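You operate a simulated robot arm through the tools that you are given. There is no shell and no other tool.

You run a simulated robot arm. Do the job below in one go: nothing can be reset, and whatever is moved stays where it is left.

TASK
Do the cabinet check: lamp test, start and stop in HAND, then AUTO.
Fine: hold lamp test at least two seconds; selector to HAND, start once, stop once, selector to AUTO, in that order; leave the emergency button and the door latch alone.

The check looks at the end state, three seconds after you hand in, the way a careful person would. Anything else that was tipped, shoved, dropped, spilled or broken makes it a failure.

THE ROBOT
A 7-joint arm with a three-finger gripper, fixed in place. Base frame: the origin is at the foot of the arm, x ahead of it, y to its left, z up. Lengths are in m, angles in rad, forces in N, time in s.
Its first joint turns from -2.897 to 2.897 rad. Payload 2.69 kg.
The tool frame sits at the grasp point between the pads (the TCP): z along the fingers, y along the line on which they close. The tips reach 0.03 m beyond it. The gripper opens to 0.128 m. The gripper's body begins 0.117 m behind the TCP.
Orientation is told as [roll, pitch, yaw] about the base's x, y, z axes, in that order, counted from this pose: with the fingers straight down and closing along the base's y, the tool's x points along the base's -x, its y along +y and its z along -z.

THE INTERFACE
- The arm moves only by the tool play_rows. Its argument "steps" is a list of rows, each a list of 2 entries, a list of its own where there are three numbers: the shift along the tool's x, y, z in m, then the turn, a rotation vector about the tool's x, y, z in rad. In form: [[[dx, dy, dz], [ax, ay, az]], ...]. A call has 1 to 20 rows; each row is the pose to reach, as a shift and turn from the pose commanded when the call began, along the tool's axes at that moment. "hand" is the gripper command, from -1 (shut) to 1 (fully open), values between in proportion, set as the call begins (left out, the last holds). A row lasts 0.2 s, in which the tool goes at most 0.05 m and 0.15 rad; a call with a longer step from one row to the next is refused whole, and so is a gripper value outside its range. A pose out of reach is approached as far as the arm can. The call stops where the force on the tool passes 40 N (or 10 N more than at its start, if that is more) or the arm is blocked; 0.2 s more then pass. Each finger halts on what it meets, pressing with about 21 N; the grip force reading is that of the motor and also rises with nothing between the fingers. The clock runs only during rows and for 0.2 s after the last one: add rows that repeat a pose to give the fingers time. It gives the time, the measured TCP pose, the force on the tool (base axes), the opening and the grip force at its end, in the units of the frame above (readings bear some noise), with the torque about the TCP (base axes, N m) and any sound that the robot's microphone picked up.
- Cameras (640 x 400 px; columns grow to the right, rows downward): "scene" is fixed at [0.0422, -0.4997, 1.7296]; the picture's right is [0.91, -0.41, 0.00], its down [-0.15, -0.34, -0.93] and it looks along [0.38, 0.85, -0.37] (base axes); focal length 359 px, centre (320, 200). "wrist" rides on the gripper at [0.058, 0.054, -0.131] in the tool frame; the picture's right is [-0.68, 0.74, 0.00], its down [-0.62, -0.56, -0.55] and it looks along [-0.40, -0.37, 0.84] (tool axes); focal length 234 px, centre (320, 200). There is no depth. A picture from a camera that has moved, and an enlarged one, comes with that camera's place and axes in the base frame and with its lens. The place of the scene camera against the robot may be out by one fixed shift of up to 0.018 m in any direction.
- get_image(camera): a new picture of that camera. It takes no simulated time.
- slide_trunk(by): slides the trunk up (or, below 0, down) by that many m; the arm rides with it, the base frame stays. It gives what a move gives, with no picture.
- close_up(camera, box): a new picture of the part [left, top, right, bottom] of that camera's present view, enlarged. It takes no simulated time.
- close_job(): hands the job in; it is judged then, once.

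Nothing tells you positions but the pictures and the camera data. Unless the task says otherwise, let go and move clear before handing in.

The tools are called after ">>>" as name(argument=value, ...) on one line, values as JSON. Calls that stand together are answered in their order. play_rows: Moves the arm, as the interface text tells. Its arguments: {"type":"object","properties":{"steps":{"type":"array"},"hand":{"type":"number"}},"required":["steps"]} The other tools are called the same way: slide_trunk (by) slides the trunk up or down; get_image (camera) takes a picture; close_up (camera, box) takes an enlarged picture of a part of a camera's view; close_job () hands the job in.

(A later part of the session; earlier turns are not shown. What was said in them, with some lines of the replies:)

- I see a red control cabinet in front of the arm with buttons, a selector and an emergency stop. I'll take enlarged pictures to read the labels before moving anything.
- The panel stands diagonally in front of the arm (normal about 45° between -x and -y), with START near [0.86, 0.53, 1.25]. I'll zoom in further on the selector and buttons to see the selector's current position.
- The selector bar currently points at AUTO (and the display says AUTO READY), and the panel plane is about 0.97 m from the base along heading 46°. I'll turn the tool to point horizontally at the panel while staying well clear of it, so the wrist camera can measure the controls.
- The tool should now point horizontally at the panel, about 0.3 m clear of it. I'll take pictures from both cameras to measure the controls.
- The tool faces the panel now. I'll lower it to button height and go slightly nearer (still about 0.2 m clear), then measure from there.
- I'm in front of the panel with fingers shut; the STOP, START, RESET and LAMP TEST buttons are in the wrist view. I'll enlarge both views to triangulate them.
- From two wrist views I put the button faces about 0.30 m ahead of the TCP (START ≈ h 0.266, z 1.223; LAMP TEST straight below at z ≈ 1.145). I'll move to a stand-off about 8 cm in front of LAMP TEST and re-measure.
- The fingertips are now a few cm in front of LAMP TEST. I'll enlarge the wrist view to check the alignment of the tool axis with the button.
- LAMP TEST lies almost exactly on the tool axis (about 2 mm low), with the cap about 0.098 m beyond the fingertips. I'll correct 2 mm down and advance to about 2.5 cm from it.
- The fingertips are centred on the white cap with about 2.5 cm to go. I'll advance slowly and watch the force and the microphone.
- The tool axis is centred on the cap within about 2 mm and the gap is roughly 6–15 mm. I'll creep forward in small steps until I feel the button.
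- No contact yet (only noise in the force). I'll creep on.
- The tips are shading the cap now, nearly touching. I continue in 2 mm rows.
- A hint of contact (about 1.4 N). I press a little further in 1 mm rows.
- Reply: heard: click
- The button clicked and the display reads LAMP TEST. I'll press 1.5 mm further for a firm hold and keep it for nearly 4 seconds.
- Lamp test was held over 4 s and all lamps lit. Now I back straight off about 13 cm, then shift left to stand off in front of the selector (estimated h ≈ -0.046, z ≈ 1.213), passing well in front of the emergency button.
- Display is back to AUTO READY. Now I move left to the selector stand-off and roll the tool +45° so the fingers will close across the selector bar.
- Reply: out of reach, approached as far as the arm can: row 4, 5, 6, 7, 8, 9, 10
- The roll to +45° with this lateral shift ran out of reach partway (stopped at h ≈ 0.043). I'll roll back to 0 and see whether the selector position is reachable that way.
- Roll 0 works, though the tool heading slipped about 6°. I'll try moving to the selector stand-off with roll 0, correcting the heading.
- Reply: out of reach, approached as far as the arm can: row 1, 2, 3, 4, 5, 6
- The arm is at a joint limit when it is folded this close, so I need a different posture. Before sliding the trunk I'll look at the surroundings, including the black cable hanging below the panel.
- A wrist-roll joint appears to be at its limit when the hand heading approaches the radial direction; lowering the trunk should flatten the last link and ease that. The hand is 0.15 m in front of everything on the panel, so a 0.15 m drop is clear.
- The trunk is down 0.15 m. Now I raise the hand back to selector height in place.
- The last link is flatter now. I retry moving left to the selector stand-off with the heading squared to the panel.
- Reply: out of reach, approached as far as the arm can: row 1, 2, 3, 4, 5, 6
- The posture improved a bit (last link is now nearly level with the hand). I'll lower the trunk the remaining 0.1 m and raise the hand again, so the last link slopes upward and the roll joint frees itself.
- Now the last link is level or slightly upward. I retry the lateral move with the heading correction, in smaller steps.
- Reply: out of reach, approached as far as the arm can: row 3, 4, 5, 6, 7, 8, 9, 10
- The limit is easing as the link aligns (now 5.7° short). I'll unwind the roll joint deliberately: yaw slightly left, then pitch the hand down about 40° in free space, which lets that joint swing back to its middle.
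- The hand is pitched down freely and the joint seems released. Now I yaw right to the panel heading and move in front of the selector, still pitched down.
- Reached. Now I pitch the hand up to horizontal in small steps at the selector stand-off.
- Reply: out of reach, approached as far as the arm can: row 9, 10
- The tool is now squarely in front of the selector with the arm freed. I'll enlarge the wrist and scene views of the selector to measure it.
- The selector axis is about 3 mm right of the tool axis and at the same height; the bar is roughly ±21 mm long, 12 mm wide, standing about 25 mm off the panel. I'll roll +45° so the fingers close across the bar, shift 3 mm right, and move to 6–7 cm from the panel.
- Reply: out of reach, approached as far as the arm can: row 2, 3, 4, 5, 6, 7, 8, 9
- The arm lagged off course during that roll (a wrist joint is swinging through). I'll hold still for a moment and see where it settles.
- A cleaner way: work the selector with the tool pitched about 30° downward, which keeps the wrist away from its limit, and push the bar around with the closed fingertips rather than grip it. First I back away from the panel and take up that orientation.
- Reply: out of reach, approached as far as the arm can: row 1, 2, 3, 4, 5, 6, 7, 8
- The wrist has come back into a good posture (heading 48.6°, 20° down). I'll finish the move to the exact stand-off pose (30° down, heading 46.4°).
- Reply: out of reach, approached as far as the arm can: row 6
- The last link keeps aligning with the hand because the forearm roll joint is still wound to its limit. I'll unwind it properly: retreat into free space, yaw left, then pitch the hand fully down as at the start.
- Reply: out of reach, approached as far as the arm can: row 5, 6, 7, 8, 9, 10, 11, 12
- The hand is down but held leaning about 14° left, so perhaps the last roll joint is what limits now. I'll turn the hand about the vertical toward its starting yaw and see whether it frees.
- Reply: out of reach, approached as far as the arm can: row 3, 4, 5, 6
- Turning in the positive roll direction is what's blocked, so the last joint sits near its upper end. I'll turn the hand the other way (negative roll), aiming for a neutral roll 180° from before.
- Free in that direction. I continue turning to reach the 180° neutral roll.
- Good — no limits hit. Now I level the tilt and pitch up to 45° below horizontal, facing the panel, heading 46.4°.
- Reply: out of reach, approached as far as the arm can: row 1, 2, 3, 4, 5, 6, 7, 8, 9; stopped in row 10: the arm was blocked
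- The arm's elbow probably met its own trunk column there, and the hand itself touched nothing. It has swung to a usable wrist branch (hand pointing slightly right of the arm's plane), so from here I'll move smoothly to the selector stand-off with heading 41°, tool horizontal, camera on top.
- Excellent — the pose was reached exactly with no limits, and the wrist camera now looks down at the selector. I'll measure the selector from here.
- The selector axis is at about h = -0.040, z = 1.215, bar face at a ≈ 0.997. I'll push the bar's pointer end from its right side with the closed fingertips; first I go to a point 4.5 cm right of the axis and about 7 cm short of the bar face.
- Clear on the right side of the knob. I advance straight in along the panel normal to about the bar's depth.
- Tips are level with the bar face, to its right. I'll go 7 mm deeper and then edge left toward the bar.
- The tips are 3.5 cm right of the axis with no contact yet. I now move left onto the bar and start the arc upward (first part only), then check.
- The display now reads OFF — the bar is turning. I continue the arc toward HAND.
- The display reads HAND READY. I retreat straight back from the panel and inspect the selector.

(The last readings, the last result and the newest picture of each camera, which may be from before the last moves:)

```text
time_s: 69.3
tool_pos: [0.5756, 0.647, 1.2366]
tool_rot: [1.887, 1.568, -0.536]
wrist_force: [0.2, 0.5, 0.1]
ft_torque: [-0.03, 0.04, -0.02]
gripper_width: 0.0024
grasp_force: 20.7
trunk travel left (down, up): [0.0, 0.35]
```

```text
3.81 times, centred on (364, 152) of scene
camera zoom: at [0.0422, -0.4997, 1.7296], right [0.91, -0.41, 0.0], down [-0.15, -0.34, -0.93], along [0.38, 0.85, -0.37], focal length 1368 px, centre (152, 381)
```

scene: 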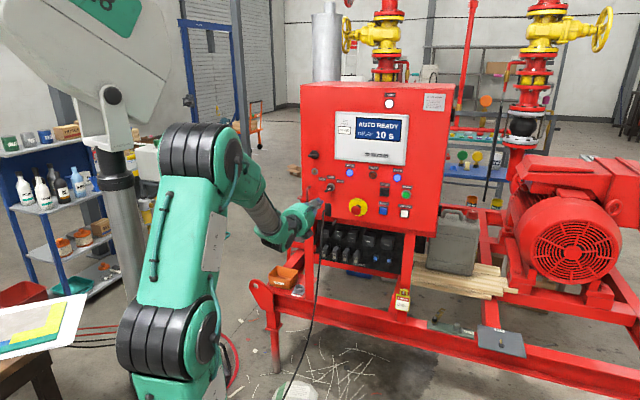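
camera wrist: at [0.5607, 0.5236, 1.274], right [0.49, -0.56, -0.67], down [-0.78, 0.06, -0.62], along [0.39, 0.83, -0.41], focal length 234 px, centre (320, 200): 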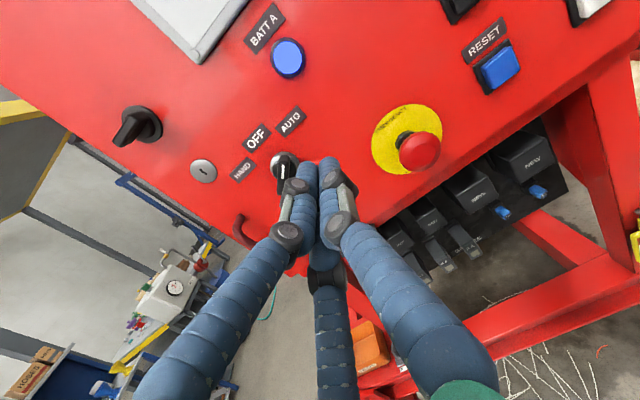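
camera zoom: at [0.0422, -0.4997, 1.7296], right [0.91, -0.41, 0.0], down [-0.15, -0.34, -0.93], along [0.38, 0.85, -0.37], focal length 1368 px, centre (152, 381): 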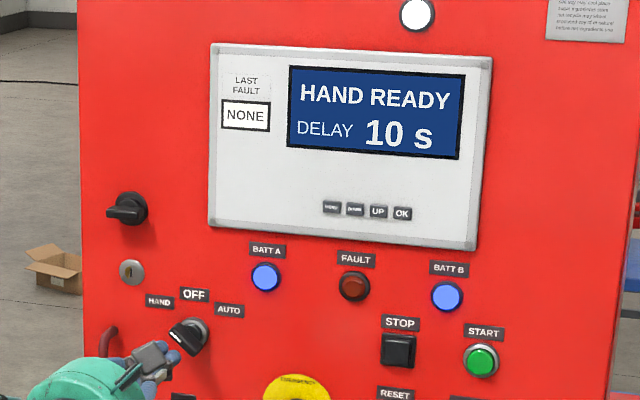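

The selector now points to HAND. Next START: in this wrist branch I need the hand turned somewhat right, so I'll slide right along the panel at a safe distance (tips about 11 cm from the faces) while yawing to heading 24°, and stop in front of START.

>>> play_rows(steps=[[[-0.002, 0.037, 0.003], [-0.037, 0, 0]], [[-0.004, 0.074, 0.006], [-0.074, 0, 0]], [[-0.005, 0.111, 0.008], [-0.112, 0, 0]], [[-0.007, 0.149, 0.011], [-0.149, 0, 0]], [[-0.009, 0.186, 0.014], [-0.186, 0, 0]], [[-0.011, 0.223, 0.017], [-0.224, 0, 0]], [[-0.013, 0.26, 0.019], [-0.261, 0, 0]], [[-0.0146, 0.297, 0.022], [-0.298, 0, 0]], [[-0.0146, 0.297, 0.022], [-0.298, 0, 0]]], hand=-1)

>>> get_image(camera="wrist")

>>> get_image(camera="scene")

```text
time_s: 71.3
tool_pos: [0.7888, 0.4376, 1.2225]
tool_rot: [1.993, 1.567, -0.73]
wrist_force: [-0.3, -0.6, 0.1]
ft_torque: [0.01, -0.01, -0.02]
gripper_width: 0.0022
grasp_force: 21.4
trunk travel left (down, up): [0.0, 0.35]
```

```text
taken
camera wrist: at [0.6906, 0.3359, 1.2815], right [0.3, -0.67, -0.67], down [-0.73, 0.29, -0.62], along [0.61, 0.68, -0.4], focal length 234 px, centre (320, 200)
```

wrist: 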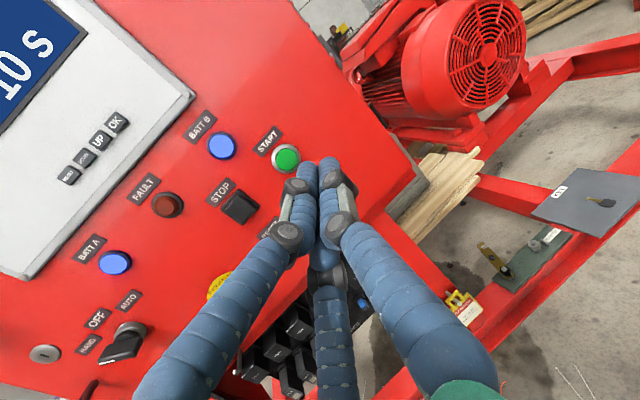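

```text
taken
```

scene: 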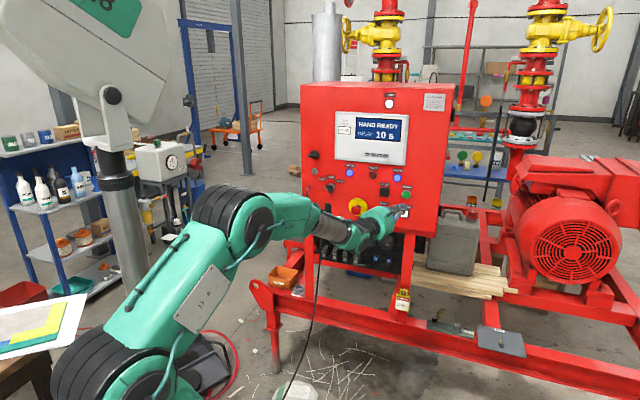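

Smooth arrival in front of START, heading 24°, display still HAND READY. I'll measure START's position precisely in an enlarged wrist view.

>>> close_up(camera="wrist", box=[180, 90, 380, 215])

>>> close_up(camera="scene", box=[370, 175, 434, 225])

```text
3.20 times, centred on (280, 152) of wrist
camera zoom: at [0.6906, 0.3359, 1.2815], right [0.3, -0.67, -0.67], down [-0.73, 0.29, -0.62], along [0.61, 0.68, -0.4], focal length 749 px, centre (448, 352)
```

zoom: 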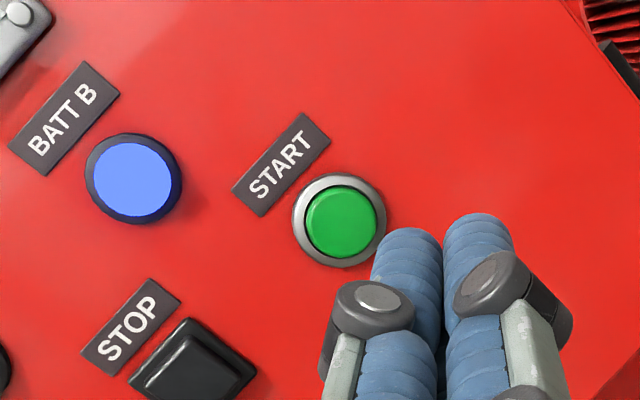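

```text
8.00 times, centred on (402, 200) of scene
camera zoom: at [0.0422, -0.4997, 1.7296], right [0.91, -0.41, 0.0], down [-0.15, -0.34, -0.93], along [0.38, 0.85, -0.37], focal length 2873 px, centre (-336, 200)
```

zoom: 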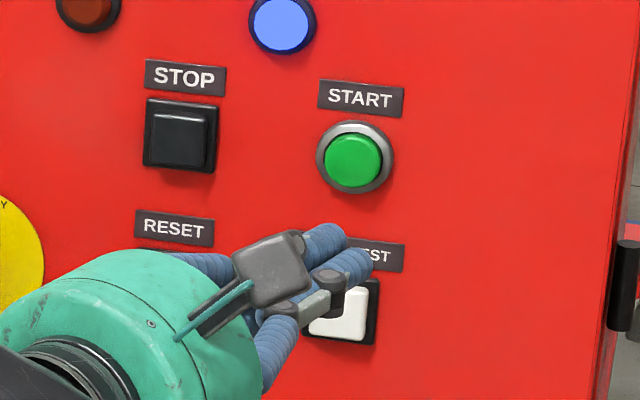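

START's cap centre is at about h = 0.268, z = 1.222. Because the tool is tilted 22°, the left edge of the fingertips leads, so I aim the tip 5 mm right of centre and advance along the panel normal to about 2 cm away.

>>> play_rows(steps=[[[0, -0.0144, 0.0282], [0, 0, 0]], [[-0.0003, -0.0288, 0.0565], [0, 0, 0]], [[-0.0005, -0.0432, 0.0847], [0, 0, 0]], [[-0.0005, -0.0432, 0.0847], [0, 0, 0]]], hand=-1)

>>> close_up(camera="wrist", box=[220, 90, 420, 215])

>>> close_up(camera="scene", box=[370, 175, 434, 225])

```text
time_s: 72.3
tool_pos: [0.8487, 0.5106, 1.2219]
tool_rot: [1.842, 1.567, -0.878]
wrist_force: [-0.1, -0.6, -0.4]
ft_torque: [0.03, -0.07, -0.01]
gripper_width: 0.0021
grasp_force: 20.8
trunk travel left (down, up): [0.0, 0.35]
```

```text
3.20 times, centred on (320, 152) of wrist
camera zoom: at [0.75, 0.4094, 1.2805], right [0.3, -0.67, -0.67], down [-0.73, 0.29, -0.62], along [0.61, 0.68, -0.4], focal length 749 px, centre (320, 352)
```

zoom: 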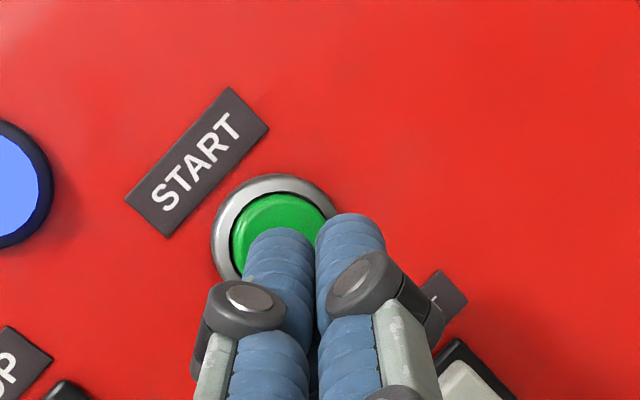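

```text
8.00 times, centred on (402, 200) of scene
camera zoom: at [0.0422, -0.4997, 1.7296], right [0.91, -0.41, 0.0], down [-0.15, -0.34, -0.93], along [0.38, 0.85, -0.37], focal length 2873 px, centre (-336, 200)
```

zoom: 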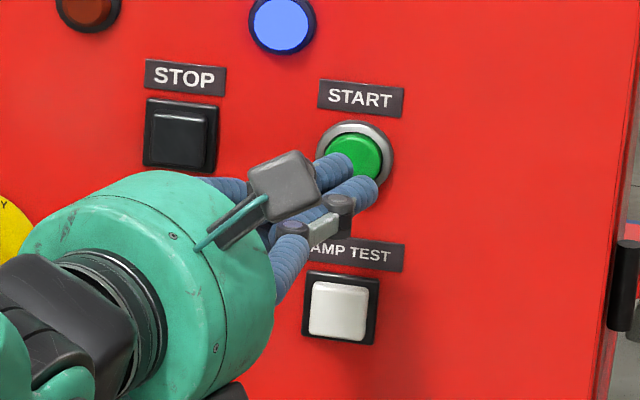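

The leading edge is about 2 cm from the green cap and aimed at its centre. I close in 14 mm, then feel for contact.

>>> play_rows(steps=[[[0, -0.0019, 0.0046], [0, 0, 0]], [[0, -0.0038, 0.0092], [0, 0, 0]], [[0, -0.0053, 0.0129], [0, 0, 0]], [[0, -0.0053, 0.0129], [0, 0, 0]]], hand=-1)

>>> close_up(camera="wrist", box=[220, 90, 420, 215])

>>> close_up(camera="scene", box=[370, 175, 434, 225])

```text
time_s: 73.3
tool_pos: [0.8573, 0.5219, 1.2224]
tool_rot: [1.951, 1.568, -0.773]
wrist_force: [-0.2, 0.2, -1.1]
ft_torque: [-0.02, -0.01, -0.02]
gripper_width: 0.002
grasp_force: 21.1
trunk travel left (down, up): [0.0, 0.35]
```

```text
3.20 times, centred on (320, 152) of wrist
camera zoom: at [0.7593, 0.4198, 1.2804], right [0.3, -0.67, -0.67], down [-0.73, 0.29, -0.62], along [0.61, 0.68, -0.4], focal length 749 px, centre (320, 352)
```

zoom: 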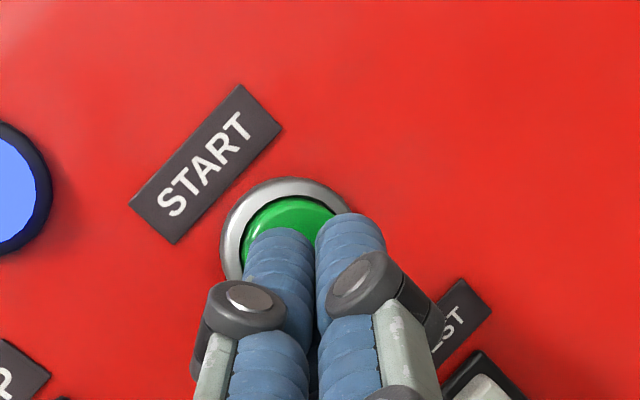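

```text
8.00 times, centred on (402, 200) of scene
camera zoom: at [0.0422, -0.4997, 1.7296], right [0.91, -0.41, 0.0], down [-0.15, -0.34, -0.93], along [0.38, 0.85, -0.37], focal length 2873 px, centre (-336, 200)
```

zoom: 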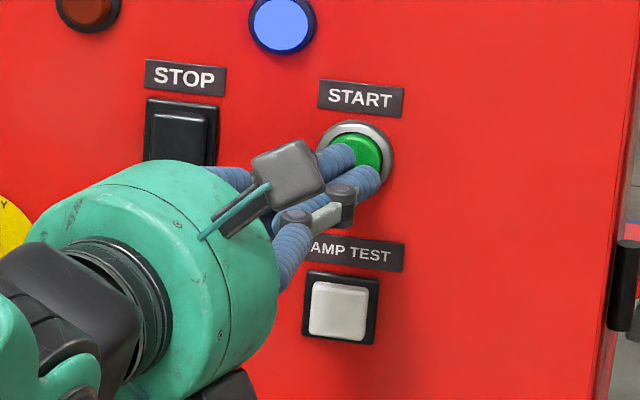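

Still no contact. I creep forward in small steps.

>>> play_rows(steps=[[[0, -0.0008, 0.0018], [0, 0, 0]], [[0, -0.0015, 0.0037], [0, 0, 0]], [[0, -0.0015, 0.0037], [0, 0, 0]]], hand=-1)

```text
time_s: 74.1
tool_pos: [0.8591, 0.5255, 1.2224]
tool_rot: [1.941, 1.567, -0.779]
wrist_force: [-0.3, -0.4, -0.3]
ft_torque: [-0.02, 0.04, 0.02]
gripper_width: 0.0023
grasp_force: 20.9
trunk travel left (down, up): [0.0, 0.35]
```

Nothing yet; I continue 3 mm.

>>> play_rows(steps=[[[0, -0.0006, 0.0014], [0, 0, 0]], [[0, -0.0011, 0.0028], [0, 0, 0]], [[0, -0.0011, 0.0028], [0, 0, 0]]], hand=-1)

>>> close_up(camera="wrist", box=[220, 90, 420, 215])

```text
time_s: 74.9
tool_pos: [0.8606, 0.5279, 1.2213]
tool_rot: [1.996, 1.568, -0.724]
wrist_force: [0.8, 0.2, -0.1]
ft_torque: [-0.02, 0.03, -0.03]
gripper_width: 0.0024
grasp_force: 20.9
trunk travel left (down, up): [0.0, 0.35]
```

```text
3.20 times, centred on (320, 152) of wrist
camera zoom: at [0.764, 0.4253, 1.2805], right [0.3, -0.67, -0.67], down [-0.73, 0.29, -0.62], along [0.61, 0.68, -0.4], focal length 749 px, centre (320, 352)
```

zoom: 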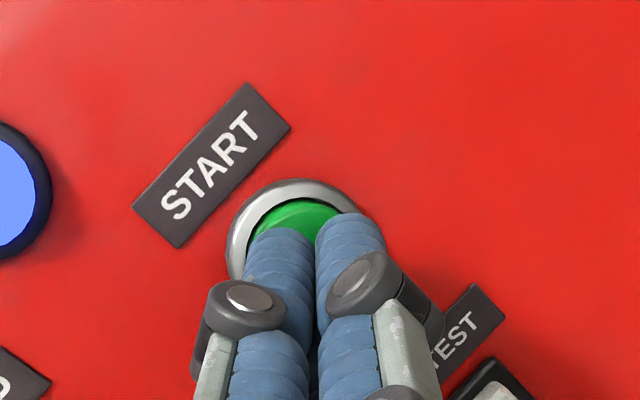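

Very near now. I continue with a 3 mm step.

>>> play_rows(steps=[[[0, -0.0006, 0.0014], [0, 0, 0]], [[0, -0.0011, 0.0028], [0, 0, 0]], [[0, -0.0011, 0.0028], [0, 0, 0]]], hand=-1)

```text
time_s: 75.7
tool_pos: [0.8639, 0.529, 1.2214]
tool_rot: [1.938, 1.566, -0.783]
wrist_force: [-0.7, -0.4, 0.2]
ft_torque: [0.02, 0.02, 0.01]
gripper_width: 0.0023
grasp_force: 21.4
trunk travel left (down, up): [0.0, 0.35]
```

Perhaps the first touch (0.8 N). Now I press 3.5 mm in one smooth motion and hold briefly.

>>> play_rows(steps=[[[0, -0.0007, 0.0016], [0, 0, 0]], [[0, -0.0013, 0.0032], [0, 0, 0]], [[0, -0.0013, 0.0032], [0, 0, 0]]], hand=-1)

>>> close_up(camera="scene", box=[300, 80, 460, 225])

```text
time_s: 76.5
tool_pos: [0.8662, 0.5329, 1.2219]
tool_rot: [1.94, 1.567, -0.783]
wrist_force: [-1.8, -3.3, -0.8]
ft_torque: [-0.05, -0.02, -0.03]
gripper_width: 0.0022
grasp_force: 21.3
trunk travel left (down, up): [0.0, 0.35]
heard: click
```

```text
2.76 times, centred on (380, 152) of scene
camera zoom: at [0.0422, -0.4997, 1.7296], right [0.91, -0.41, 0.0], down [-0.15, -0.34, -0.93], along [0.38, 0.85, -0.37], focal length 991 px, centre (154, 331)
```

zoom: 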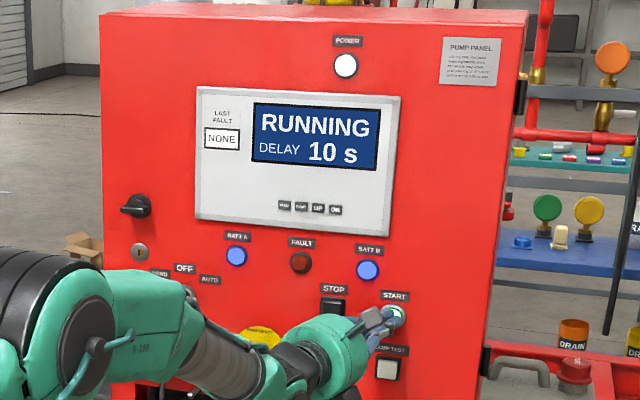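

Display reads RUNNING after one click. I release by retreating straight back along the panel normal.

>>> play_rows(steps=[[[0, 0.0057, -0.0139], [0, 0, 0]], [[0, 0.0191, -0.0462], [0, 0, 0]], [[0, 0.0324, -0.0786], [0, 0, 0]], [[0, 0.0381, -0.0925], [0, 0, 0]], [[0, 0.0381, -0.0925], [0, 0, 0]]], hand=-1)

>>> close_up(camera="scene", box=[300, 80, 460, 225])

```text
time_s: 77.7
tool_pos: [0.7958, 0.4586, 1.2223]
tool_rot: [2.015, 1.568, -0.705]
wrist_force: [0.3, 0.2, 0.7]
ft_torque: [0.01, 0.0, 0.03]
gripper_width: 0.0024
grasp_force: 21.3
trunk travel left (down, up): [0.0, 0.35]
```

```text
2.76 times, centred on (380, 152) of scene
camera zoom: at [0.0422, -0.4997, 1.7296], right [0.91, -0.41, 0.0], down [-0.15, -0.34, -0.93], along [0.38, 0.85, -0.37], focal length 991 px, centre (154, 331)
```

zoom: 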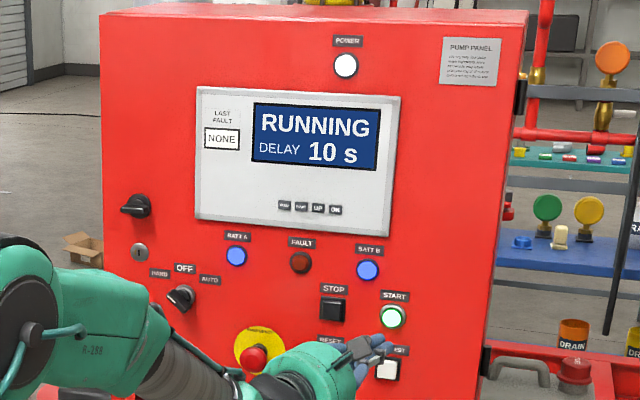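

The pump is RUNNING and START is released. Now I slide left to a stand-off in front of STOP (h ≈ 0.181, z ≈ 1.2195), yawing to heading 29°.

>>> play_rows(steps=[[[-0.001, -0.025, -0.0105], [0.028, 0, 0]], [[-0.002, -0.05, -0.021], [0.056, 0, 0]], [[-0.0028, -0.0753, -0.0316], [0.084, 0, 0]], [[-0.0028, -0.0753, -0.0316], [0.084, 0, 0]]], hand=-1)

>>> get_image(camera="wrist")

>>> close_up(camera="wrist", box=[200, 70, 400, 195])

>>> close_up(camera="scene", box=[360, 165, 424, 215])

```text
time_s: 78.7
tool_pos: [0.7384, 0.5152, 1.2194]
tool_rot: [1.933, 1.567, -0.701]
wrist_force: [0.8, -0.4, -0.2]
ft_torque: [0.02, 0.01, 0.0]
gripper_width: 0.0023
grasp_force: 21.0
trunk travel left (down, up): [0.0, 0.35]
```

```text
taken
camera wrist: at [0.6487, 0.4049, 1.278], right [0.36, -0.65, -0.67], down [-0.75, 0.23, -0.62], along [0.55, 0.73, -0.4], focal length 234 px, centre (320, 200)
```

wrist: 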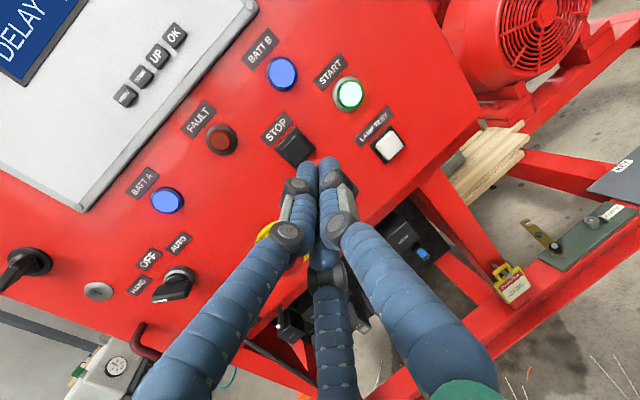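

```text
3.20 times, centred on (300, 132) of wrist
camera zoom: at [0.6487, 0.4049, 1.278], right [0.36, -0.65, -0.67], down [-0.75, 0.23, -0.62], along [0.55, 0.73, -0.4], focal length 749 px, centre (384, 416)
```

zoom: 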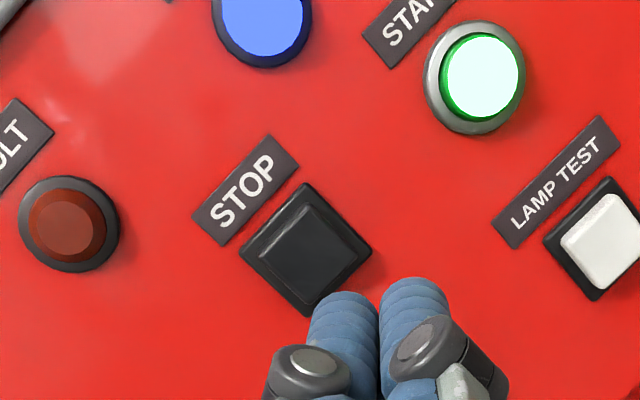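

```text
8.00 times, centred on (392, 190) of scene
camera zoom: at [0.0422, -0.4997, 1.7296], right [0.91, -0.41, 0.0], down [-0.15, -0.34, -0.93], along [0.38, 0.85, -0.37], focal length 2873 px, centre (-256, 280)
```

zoom: 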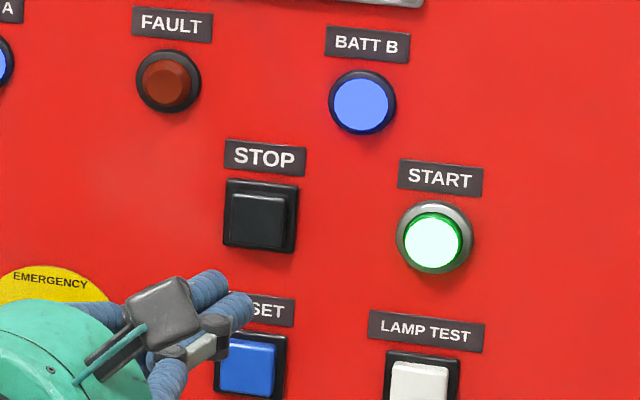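

STOP's cap centre comes out at about h = 0.184, z = 1.223. I advance along the panel normal to about 2 cm from the cap and check alignment.

>>> play_rows(steps=[[[0.001, -0.007, 0.0242], [0, 0, 0]], [[0.002, -0.0137, 0.0485], [0, 0, 0]], [[0.0035, -0.0205, 0.0727], [0, 0, 0]], [[0.0035, -0.0205, 0.0727], [0, 0, 0]]], hand=-1)

>>> close_up(camera="wrist", box=[220, 90, 420, 215])

>>> close_up(camera="scene", box=[360, 165, 424, 215])

```text
time_s: 79.7
tool_pos: [0.7909, 0.5686, 1.2219]
tool_rot: [1.785, 1.567, -0.851]
wrist_force: [-0.6, 0.0, -1.0]
ft_torque: [0.05, -0.03, 0.0]
gripper_width: 0.0022
grasp_force: 20.5
trunk travel left (down, up): [0.0, 0.35]
```

```text
3.20 times, centred on (320, 152) of wrist
camera zoom: at [0.7028, 0.4586, 1.2816], right [0.36, -0.65, -0.67], down [-0.75, 0.23, -0.62], along [0.55, 0.73, -0.4], focal length 749 px, centre (320, 352)
```

zoom: 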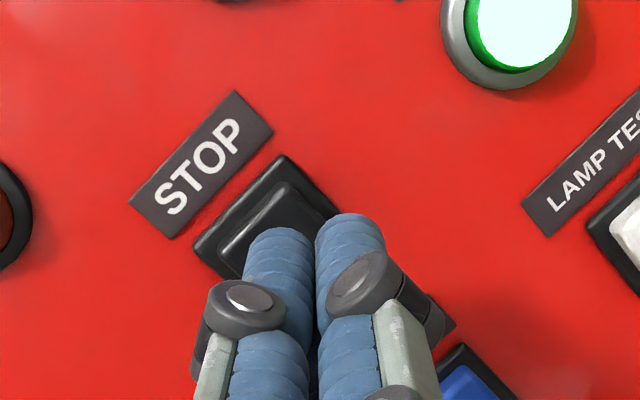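

```text
8.00 times, centred on (392, 190) of scene
camera zoom: at [0.0422, -0.4997, 1.7296], right [0.91, -0.41, 0.0], down [-0.15, -0.34, -0.93], along [0.38, 0.85, -0.37], focal length 2873 px, centre (-256, 280)
```

zoom: 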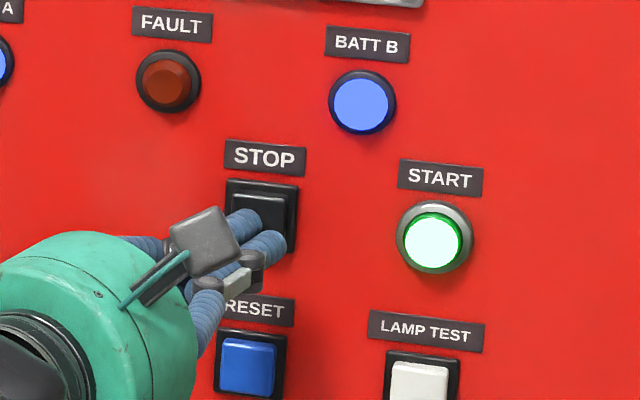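

Alignment on STOP looks good (tip within the cap, leading edge about 6 mm inside its left side). I close to about 4 mm and then press.

>>> play_rows(steps=[[[0, -0.0017, 0.0053], [0, 0, 0]], [[0, -0.0033, 0.0105], [0, 0, 0]], [[0, -0.0049, 0.0158], [0, 0, 0]], [[0, -0.0049, 0.0158], [0, 0, 0]]], hand=-1)

>>> close_up(camera="wrist", box=[220, 90, 420, 215])

>>> close_up(camera="scene", box=[300, 80, 460, 225])

```text
time_s: 80.7
tool_pos: [0.8024, 0.5819, 1.2222]
tool_rot: [1.935, 1.567, -0.702]
wrist_force: [-0.3, -0.2, -0.3]
ft_torque: [-0.02, -0.01, -0.03]
gripper_width: 0.0025
grasp_force: 21.0
trunk travel left (down, up): [0.0, 0.35]
```

```text
3.20 times, centred on (320, 152) of wrist
camera zoom: at [0.714, 0.4703, 1.2814], right [0.36, -0.65, -0.67], down [-0.75, 0.23, -0.62], along [0.55, 0.73, -0.4], focal length 749 px, centre (320, 352)
```

zoom: 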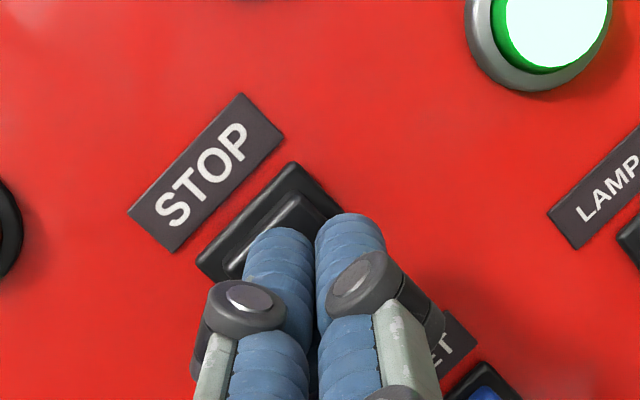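

```text
2.76 times, centred on (380, 152) of scene
camera zoom: at [0.0422, -0.4997, 1.7296], right [0.91, -0.41, 0.0], down [-0.15, -0.34, -0.93], along [0.38, 0.85, -0.37], focal length 991 px, centre (154, 331)
```

zoom: 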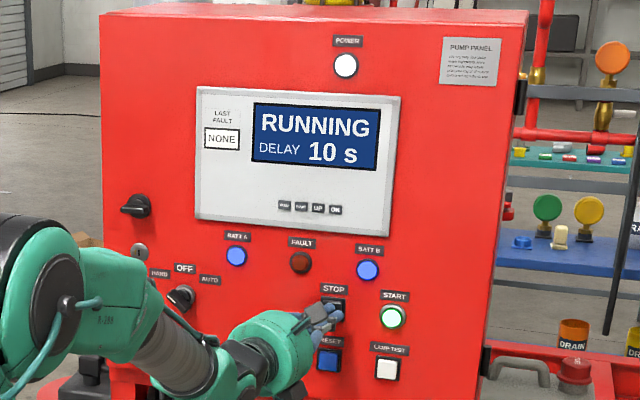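

No contact yet; I creep 3 mm more.

>>> play_rows(steps=[[[0, -0.0005, 0.0015], [0, 0, 0]], [[0, -0.0009, 0.0029], [0, 0, 0]], [[0, -0.0009, 0.0029], [0, 0, 0]]], hand=-1)

```text
time_s: 81.5
tool_pos: [0.8045, 0.5833, 1.2219]
tool_rot: [1.943, 1.568, -0.696]
wrist_force: [-0.1, 0.6, 0.0]
ft_torque: [-0.03, 0.02, 0.0]
gripper_width: 0.002
grasp_force: 21.0
trunk travel left (down, up): [0.0, 0.35]
```

Just short of contact. Now one smooth 5 mm press with a brief hold.

>>> play_rows(steps=[[[0, -0.0005, 0.0016], [0, 0, 0]], [[0, -0.001, 0.0032], [0, 0, 0]], [[0, -0.0015, 0.0048], [0, 0, 0]], [[0, -0.0015, 0.0048], [0, 0, 0]]], hand=-1)

>>> close_up(camera="scene", box=[300, 80, 460, 225])

```text
time_s: 82.5
tool_pos: [0.8081, 0.586, 1.2221]
tool_rot: [1.903, 1.567, -0.734]
wrist_force: [-0.5, -1.2, 0.2]
ft_torque: [-0.01, 0.07, -0.01]
gripper_width: 0.0025
grasp_force: 20.9
trunk travel left (down, up): [0.0, 0.35]
```

```text
2.76 times, centred on (380, 152) of scene
camera zoom: at [0.0422, -0.4997, 1.7296], right [0.91, -0.41, 0.0], down [-0.15, -0.34, -0.93], along [0.38, 0.85, -0.37], focal length 991 px, centre (154, 331)
```

zoom: 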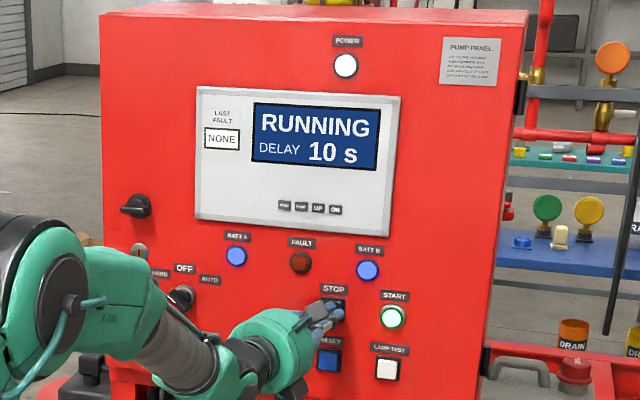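

First contact (1.2 N), no click yet. I press 3 mm further and hold.

>>> play_rows(steps=[[[0, -0.0005, 0.0015], [0, 0, 0]], [[0, -0.0009, 0.0029], [0, 0, 0]], [[0, -0.0009, 0.0029], [0, 0, 0]]], hand=-1)

>>> close_up(camera="scene", box=[300, 80, 460, 225])

```text
time_s: 83.3
tool_pos: [0.8116, 0.5896, 1.2221]
tool_rot: [1.939, 1.567, -0.697]
wrist_force: [-3.5, -4.2, 0.3]
ft_torque: [0.04, 0.02, 0.02]
gripper_width: 0.0022
grasp_force: 21.3
trunk travel left (down, up): [0.0, 0.35]
heard: click
```

```text
2.76 times, centred on (380, 152) of scene
camera zoom: at [0.0422, -0.4997, 1.7296], right [0.91, -0.41, 0.0], down [-0.15, -0.34, -0.93], along [0.38, 0.85, -0.37], focal length 991 px, centre (154, 331)
```

zoom: 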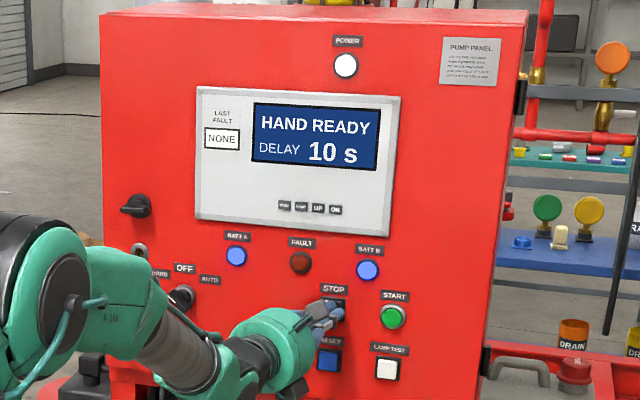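

Stopped: the display reads HAND READY after one click. I retreat straight back.

>>> play_rows(steps=[[[0, 0.0045, -0.0143], [0, 0, 0]], [[0, 0.0149, -0.0477], [0, 0, 0]], [[0, 0.0253, -0.0812], [0, 0, 0]], [[0, 0.0357, -0.1146], [0, 0, 0]], [[0, 0.0357, -0.1146], [0, 0, 0]]], hand=-1)

>>> close_up(camera="scene", box=[300, 80, 460, 225])

```text
time_s: 84.5
tool_pos: [0.7252, 0.5027, 1.2227]
tool_rot: [2.19, 1.567, -0.447]
wrist_force: [0.7, 0.6, 1.1]
ft_torque: [-0.05, 0.1, 0.01]
gripper_width: 0.0022
grasp_force: 21.0
trunk travel left (down, up): [0.0, 0.35]
```

```text
2.76 times, centred on (380, 152) of scene
camera zoom: at [0.0422, -0.4997, 1.7296], right [0.91, -0.41, 0.0], down [-0.15, -0.34, -0.93], along [0.38, 0.85, -0.37], focal length 991 px, centre (154, 331)
```

zoom: 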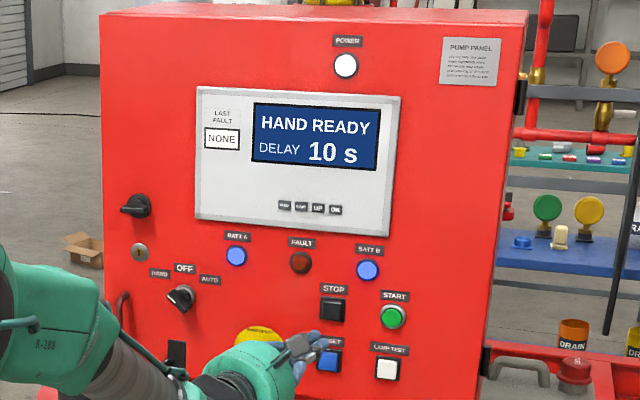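

Sequence is on track; only the selector to AUTO remains. I slide left in front of the selector again, heading 41°, to the point 4.5 cm right of its axis and well off the panel.

>>> play_rows(steps=[[[-0.0014, -0.0283, -0.0079], [0.035, 0, 0]], [[-0.0027, -0.0566, -0.0158], [0.071, 0, 0]], [[-0.0041, -0.0849, -0.0237], [0.106, 0, 0]], [[-0.0055, -0.1132, -0.0315], [0.142, 0, 0]], [[-0.0068, -0.1415, -0.0394], [0.177, 0, 0]], [[-0.0082, -0.1698, -0.0473], [0.213, 0, 0]], [[-0.0082, -0.1698, -0.0473], [0.213, 0, 0]]], hand=-1)

>>> close_up(camera="wrist", box=[220, 60, 420, 185])

>>> close_up(camera="scene", box=[300, 165, 364, 205])

```text
time_s: 86.1
tool_pos: [0.6041, 0.6266, 1.2143]
tool_rot: [1.721, 1.567, -0.703]
wrist_force: [-0.1, 0.7, -0.5]
ft_torque: [-0.02, 0.01, -0.01]
gripper_width: 0.0022
grasp_force: 21.2
trunk travel left (down, up): [0.0, 0.35]
```

```text
3.20 times, centred on (320, 122) of wrist
camera zoom: at [0.5401, 0.5016, 1.2726], right [0.49, -0.56, -0.67], down [-0.78, 0.06, -0.62], along [0.39, 0.83, -0.41], focal length 749 px, centre (320, 448)
```

zoom: 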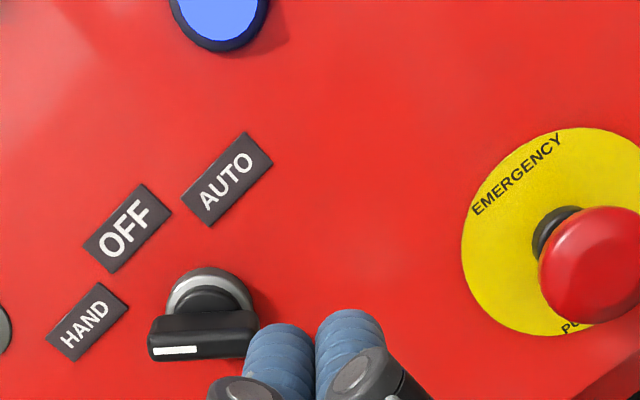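

```text
10.00 times, centred on (332, 185) of scene
camera zoom: at [0.0422, -0.4997, 1.7296], right [0.91, -0.41, 0.0], down [-0.15, -0.34, -0.93], along [0.38, 0.85, -0.37], focal length 3591 px, centre (200, 350)
```

zoom: 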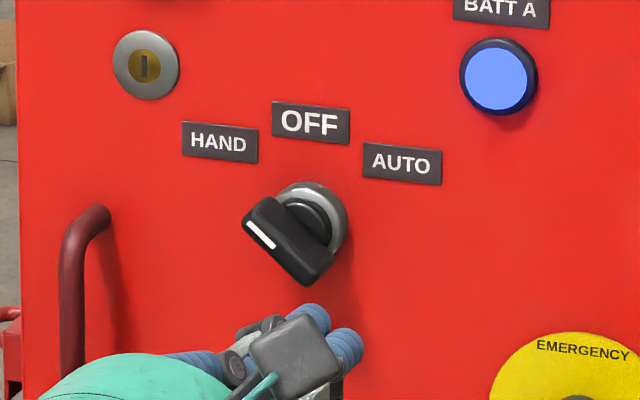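

The selector points squarely at HAND. I advance along the panel normal on the right of the knob, to the same depth as before.

>>> play_rows(steps=[[[0, -0.003, 0.03], [0, 0, 0]], [[0, -0.006, 0.06], [0, 0, 0]], [[0, -0.0085, 0.085], [0, 0, 0]], [[0, -0.0095, 0.097], [0, 0, 0]], [[0, -0.0105, 0.105], [0, 0, 0]], [[0, -0.0105, 0.105], [0, 0, 0]]], hand=-1)

>>> close_up(camera="wrist", box=[220, 90, 420, 215])

>>> close_up(camera="scene", box=[300, 165, 364, 205])

```text
time_s: 87.5
tool_pos: [0.6762, 0.7042, 1.2141]
tool_rot: [1.641, 1.568, -0.784]
wrist_force: [0.7, -1.6, -0.4]
ft_torque: [-0.01, 0.02, -0.01]
gripper_width: 0.0025
grasp_force: 21.1
trunk travel left (down, up): [0.0, 0.35]
```

```text
3.20 times, centred on (320, 152) of wrist
camera zoom: at [0.613, 0.5782, 1.2724], right [0.49, -0.56, -0.67], down [-0.78, 0.06, -0.62], along [0.39, 0.83, -0.41], focal length 749 px, centre (320, 352)
```

zoom: 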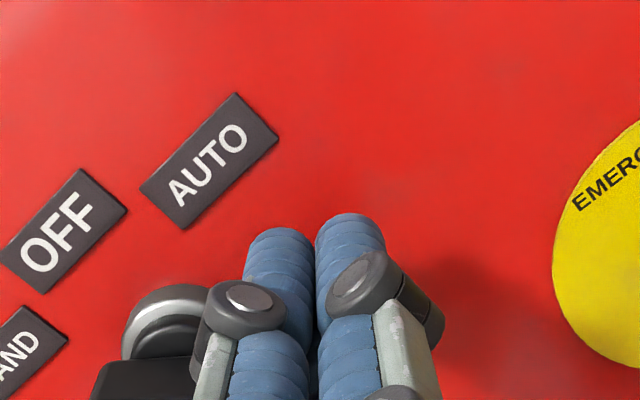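

```text
10.00 times, centred on (332, 185) of scene
camera zoom: at [0.0422, -0.4997, 1.7296], right [0.91, -0.41, 0.0], down [-0.15, -0.34, -0.93], along [0.38, 0.85, -0.37], focal length 3591 px, centre (200, 350)
```

zoom: 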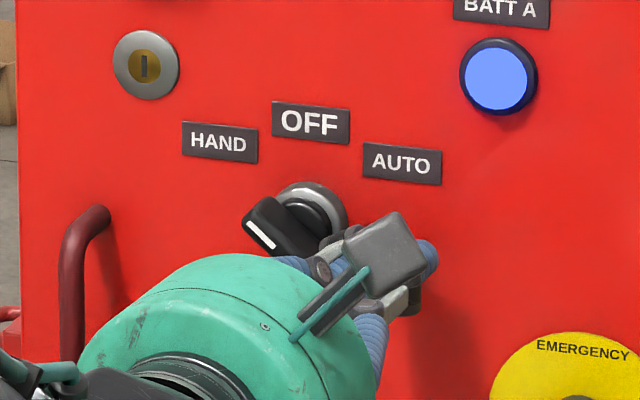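

In position on the right of the knob. Now the mirrored stroke: move left onto the bar's tail (lower right) and arc downward, first part to OFF.

>>> play_rows(steps=[[[0.001, -0.006, -0.0006], [0, 0, 0]], [[0.0015, -0.0115, -0.0011], [0, 0, 0]], [[0.001, -0.0154, -0.0014], [0, 0, 0]], [[0.001, -0.0188, -0.0017], [0, 0, 0]], [[-0.0015, -0.0193, -0.0018], [0, 0, 0]], [[-0.004, -0.0199, -0.0018], [0, 0, 0]], [[-0.0063, -0.021, -0.0019], [0, 0, 0]], [[-0.0085, -0.0222, -0.0021], [0, 0, 0]], [[-0.0085, -0.0222, -0.0021], [0, 0, 0]]], hand=-1)

>>> close_up(camera="wrist", box=[220, 90, 420, 215])

>>> close_up(camera="scene", box=[300, 100, 428, 205])

```text
time_s: 89.5
tool_pos: [0.6607, 0.7205, 1.2041]
tool_rot: [1.654, 1.567, -0.77]
wrist_force: [-0.2, 0.9, -0.5]
ft_torque: [0.0, 0.02, -0.02]
gripper_width: 0.0022
grasp_force: 21.1
trunk travel left (down, up): [0.0, 0.35]
```

```text
3.20 times, centred on (320, 152) of wrist
camera zoom: at [0.5969, 0.5935, 1.2633], right [0.49, -0.56, -0.67], down [-0.78, 0.06, -0.62], along [0.39, 0.83, -0.41], focal length 749 px, centre (320, 352)
```

zoom: 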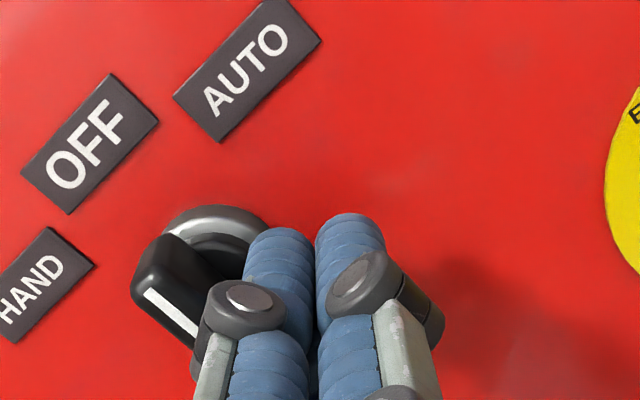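

```text
3.81 times, centred on (364, 152) of scene
camera zoom: at [0.0422, -0.4997, 1.7296], right [0.91, -0.41, 0.0], down [-0.15, -0.34, -0.93], along [0.38, 0.85, -0.37], focal length 1368 px, centre (152, 381)
```

zoom: 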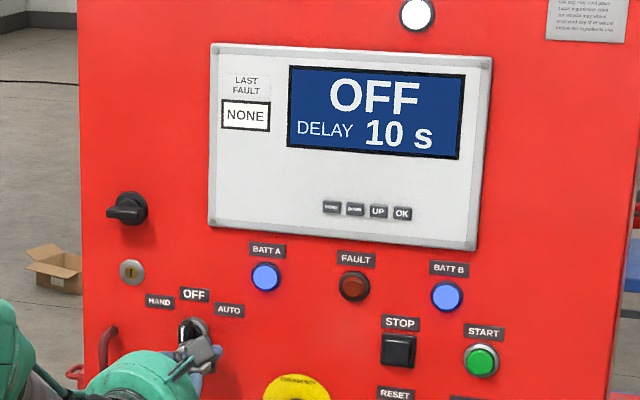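

OFF reached. I continue the arc toward AUTO.

>>> play_rows(steps=[[[-0.0018, -0.0018, -0.0002], [0, 0, 0]], [[-0.0036, -0.0035, -0.0003], [0, 0, 0]], [[-0.0051, -0.0053, -0.0005], [0, 0, 0]], [[-0.0066, -0.007, -0.0006], [0, 0, 0]], [[-0.0084, -0.0094, -0.0009], [0, 0, 0]], [[-0.0102, -0.0117, -0.0011], [0, 0, 0]], [[-0.0102, -0.0117, -0.0011], [0, 0, 0]]], hand=-1)

>>> close_up(camera="wrist", box=[220, 90, 420, 215])

>>> close_up(camera="scene", box=[300, 100, 428, 205])

```text
time_s: 91.1
tool_pos: [0.6513, 0.7299, 1.1948]
tool_rot: [1.61, 1.567, -0.815]
wrist_force: [-0.3, -0.7, -1.1]
ft_torque: [-0.07, -0.02, 0.03]
gripper_width: 0.0024
grasp_force: 21.1
trunk travel left (down, up): [0.0, 0.35]
```

```text
3.20 times, centred on (320, 152) of wrist
camera zoom: at [0.5882, 0.6021, 1.253], right [0.49, -0.56, -0.67], down [-0.78, 0.06, -0.62], along [0.39, 0.83, -0.41], focal length 749 px, centre (320, 352)
```

zoom: 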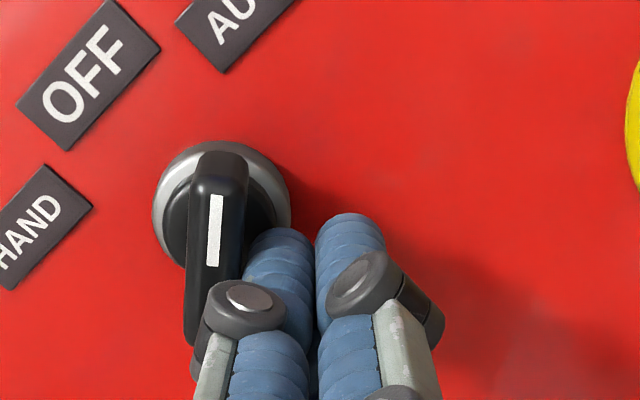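

```text
3.81 times, centred on (364, 152) of scene
camera zoom: at [0.0422, -0.4997, 1.7296], right [0.91, -0.41, 0.0], down [-0.15, -0.34, -0.93], along [0.38, 0.85, -0.37], focal length 1368 px, centre (152, 381)
```

zoom: 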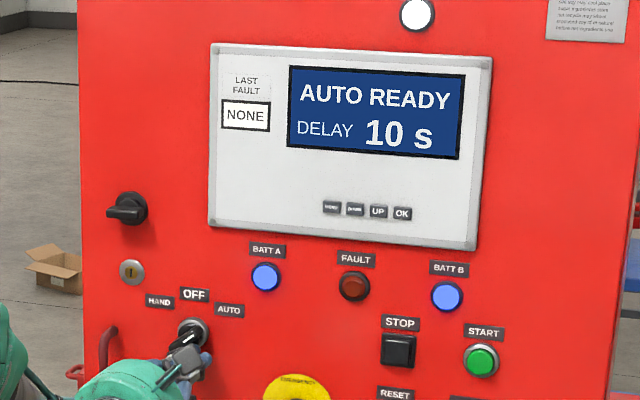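

AUTO READY is shown and the bar has snapped to AUTO, clear of the fingers. I retreat straight back and move well clear.

>>> play_rows(steps=[[[0, 0.001, -0.01], [0, 0, 0]], [[0, 0.0037, -0.04], [0, 0, 0]], [[0, 0.0074, -0.08], [0, 0, 0]], [[0, 0.0112, -0.12], [0, 0, 0]], [[0, 0.0149, -0.16], [0, 0, 0]], [[0, 0.0149, -0.16], [0, 0, 0]]], hand=-1)

>>> close_up(camera="wrist", box=[200, 40, 440, 190])

>>> close_up(camera="scene", box=[296, 80, 456, 230])

>>> get_image(camera="scene")

```text
time_s: 92.5
tool_pos: [0.5411, 0.6097, 1.1956]
tool_rot: [1.952, 1.567, -0.472]
wrist_force: [0.0, -0.2, 0.7]
ft_torque: [-0.04, 0.05, -0.02]
gripper_width: 0.0024
grasp_force: 21.5
trunk travel left (down, up): [0.0, 0.35]
```

```text
2.67 times, centred on (320, 115) of wrist
camera zoom: at [0.477, 0.4835, 1.2546], right [0.49, -0.56, -0.67], down [-0.78, 0.06, -0.62], along [0.39, 0.83, -0.4], focal length 624 px, centre (320, 427)
```

zoom: 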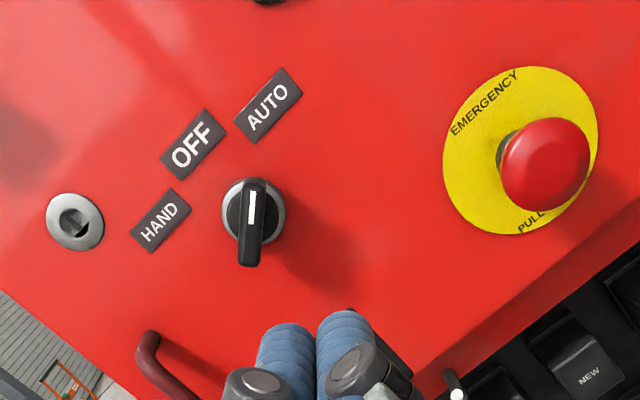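

```text
2.67 times, centred on (376, 155) of scene
camera zoom: at [0.0422, -0.4997, 1.7296], right [0.91, -0.41, 0.0], down [-0.15, -0.34, -0.93], along [0.38, 0.85, -0.37], focal length 958 px, centre (171, 320)
```

zoom: 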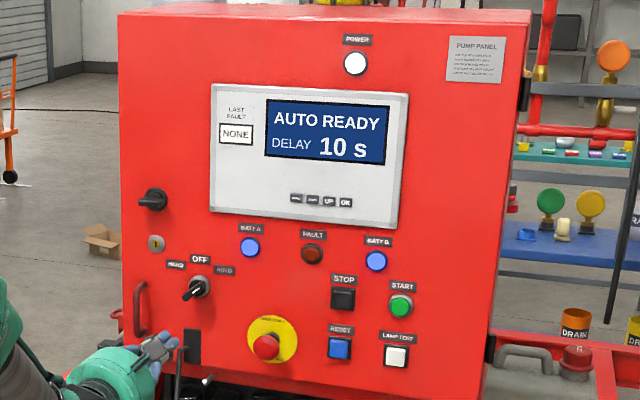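

```text
taken
```

scene: 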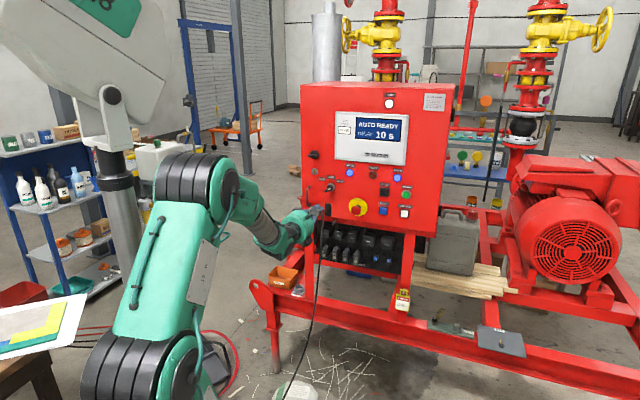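

The selector is at AUTO and the display reads AUTO READY. The emergency button and door latch are as I found them, nothing around has moved, and the hand is about 15 cm clear of the panel, so I'm handing the job in.

>>> close_job()

```text
The job is handed in.
```

The cabinet check is done and handed in. The panel is back in AUTO and the display reads AUTO READY.

| Step | Result |
|---|---|
| Lamp test | Held for about 4 seconds, with LAMP TEST on the display |
| Selector to HAND | Display changed to HAND READY |
| Start | One press, one click, display showed RUNNING |
| Stop | One press, one click, display returned to HAND READY |
| Selector to AUTO | Display showed AUTO READY |

I did not touch the emergency button or the door latch, and the last pictures show both as they were at the start.

Between the lamp test and the HAND step the arm hit its joint limits, and I lowered the trunk 0.25 m to get round it. During that it was blocked once in free space, I think by its own trunk column. The force at the tool stayed near zero and nothing looks moved in the last picture. I left the trunk down and the hand about 15 cm clear of the panel.
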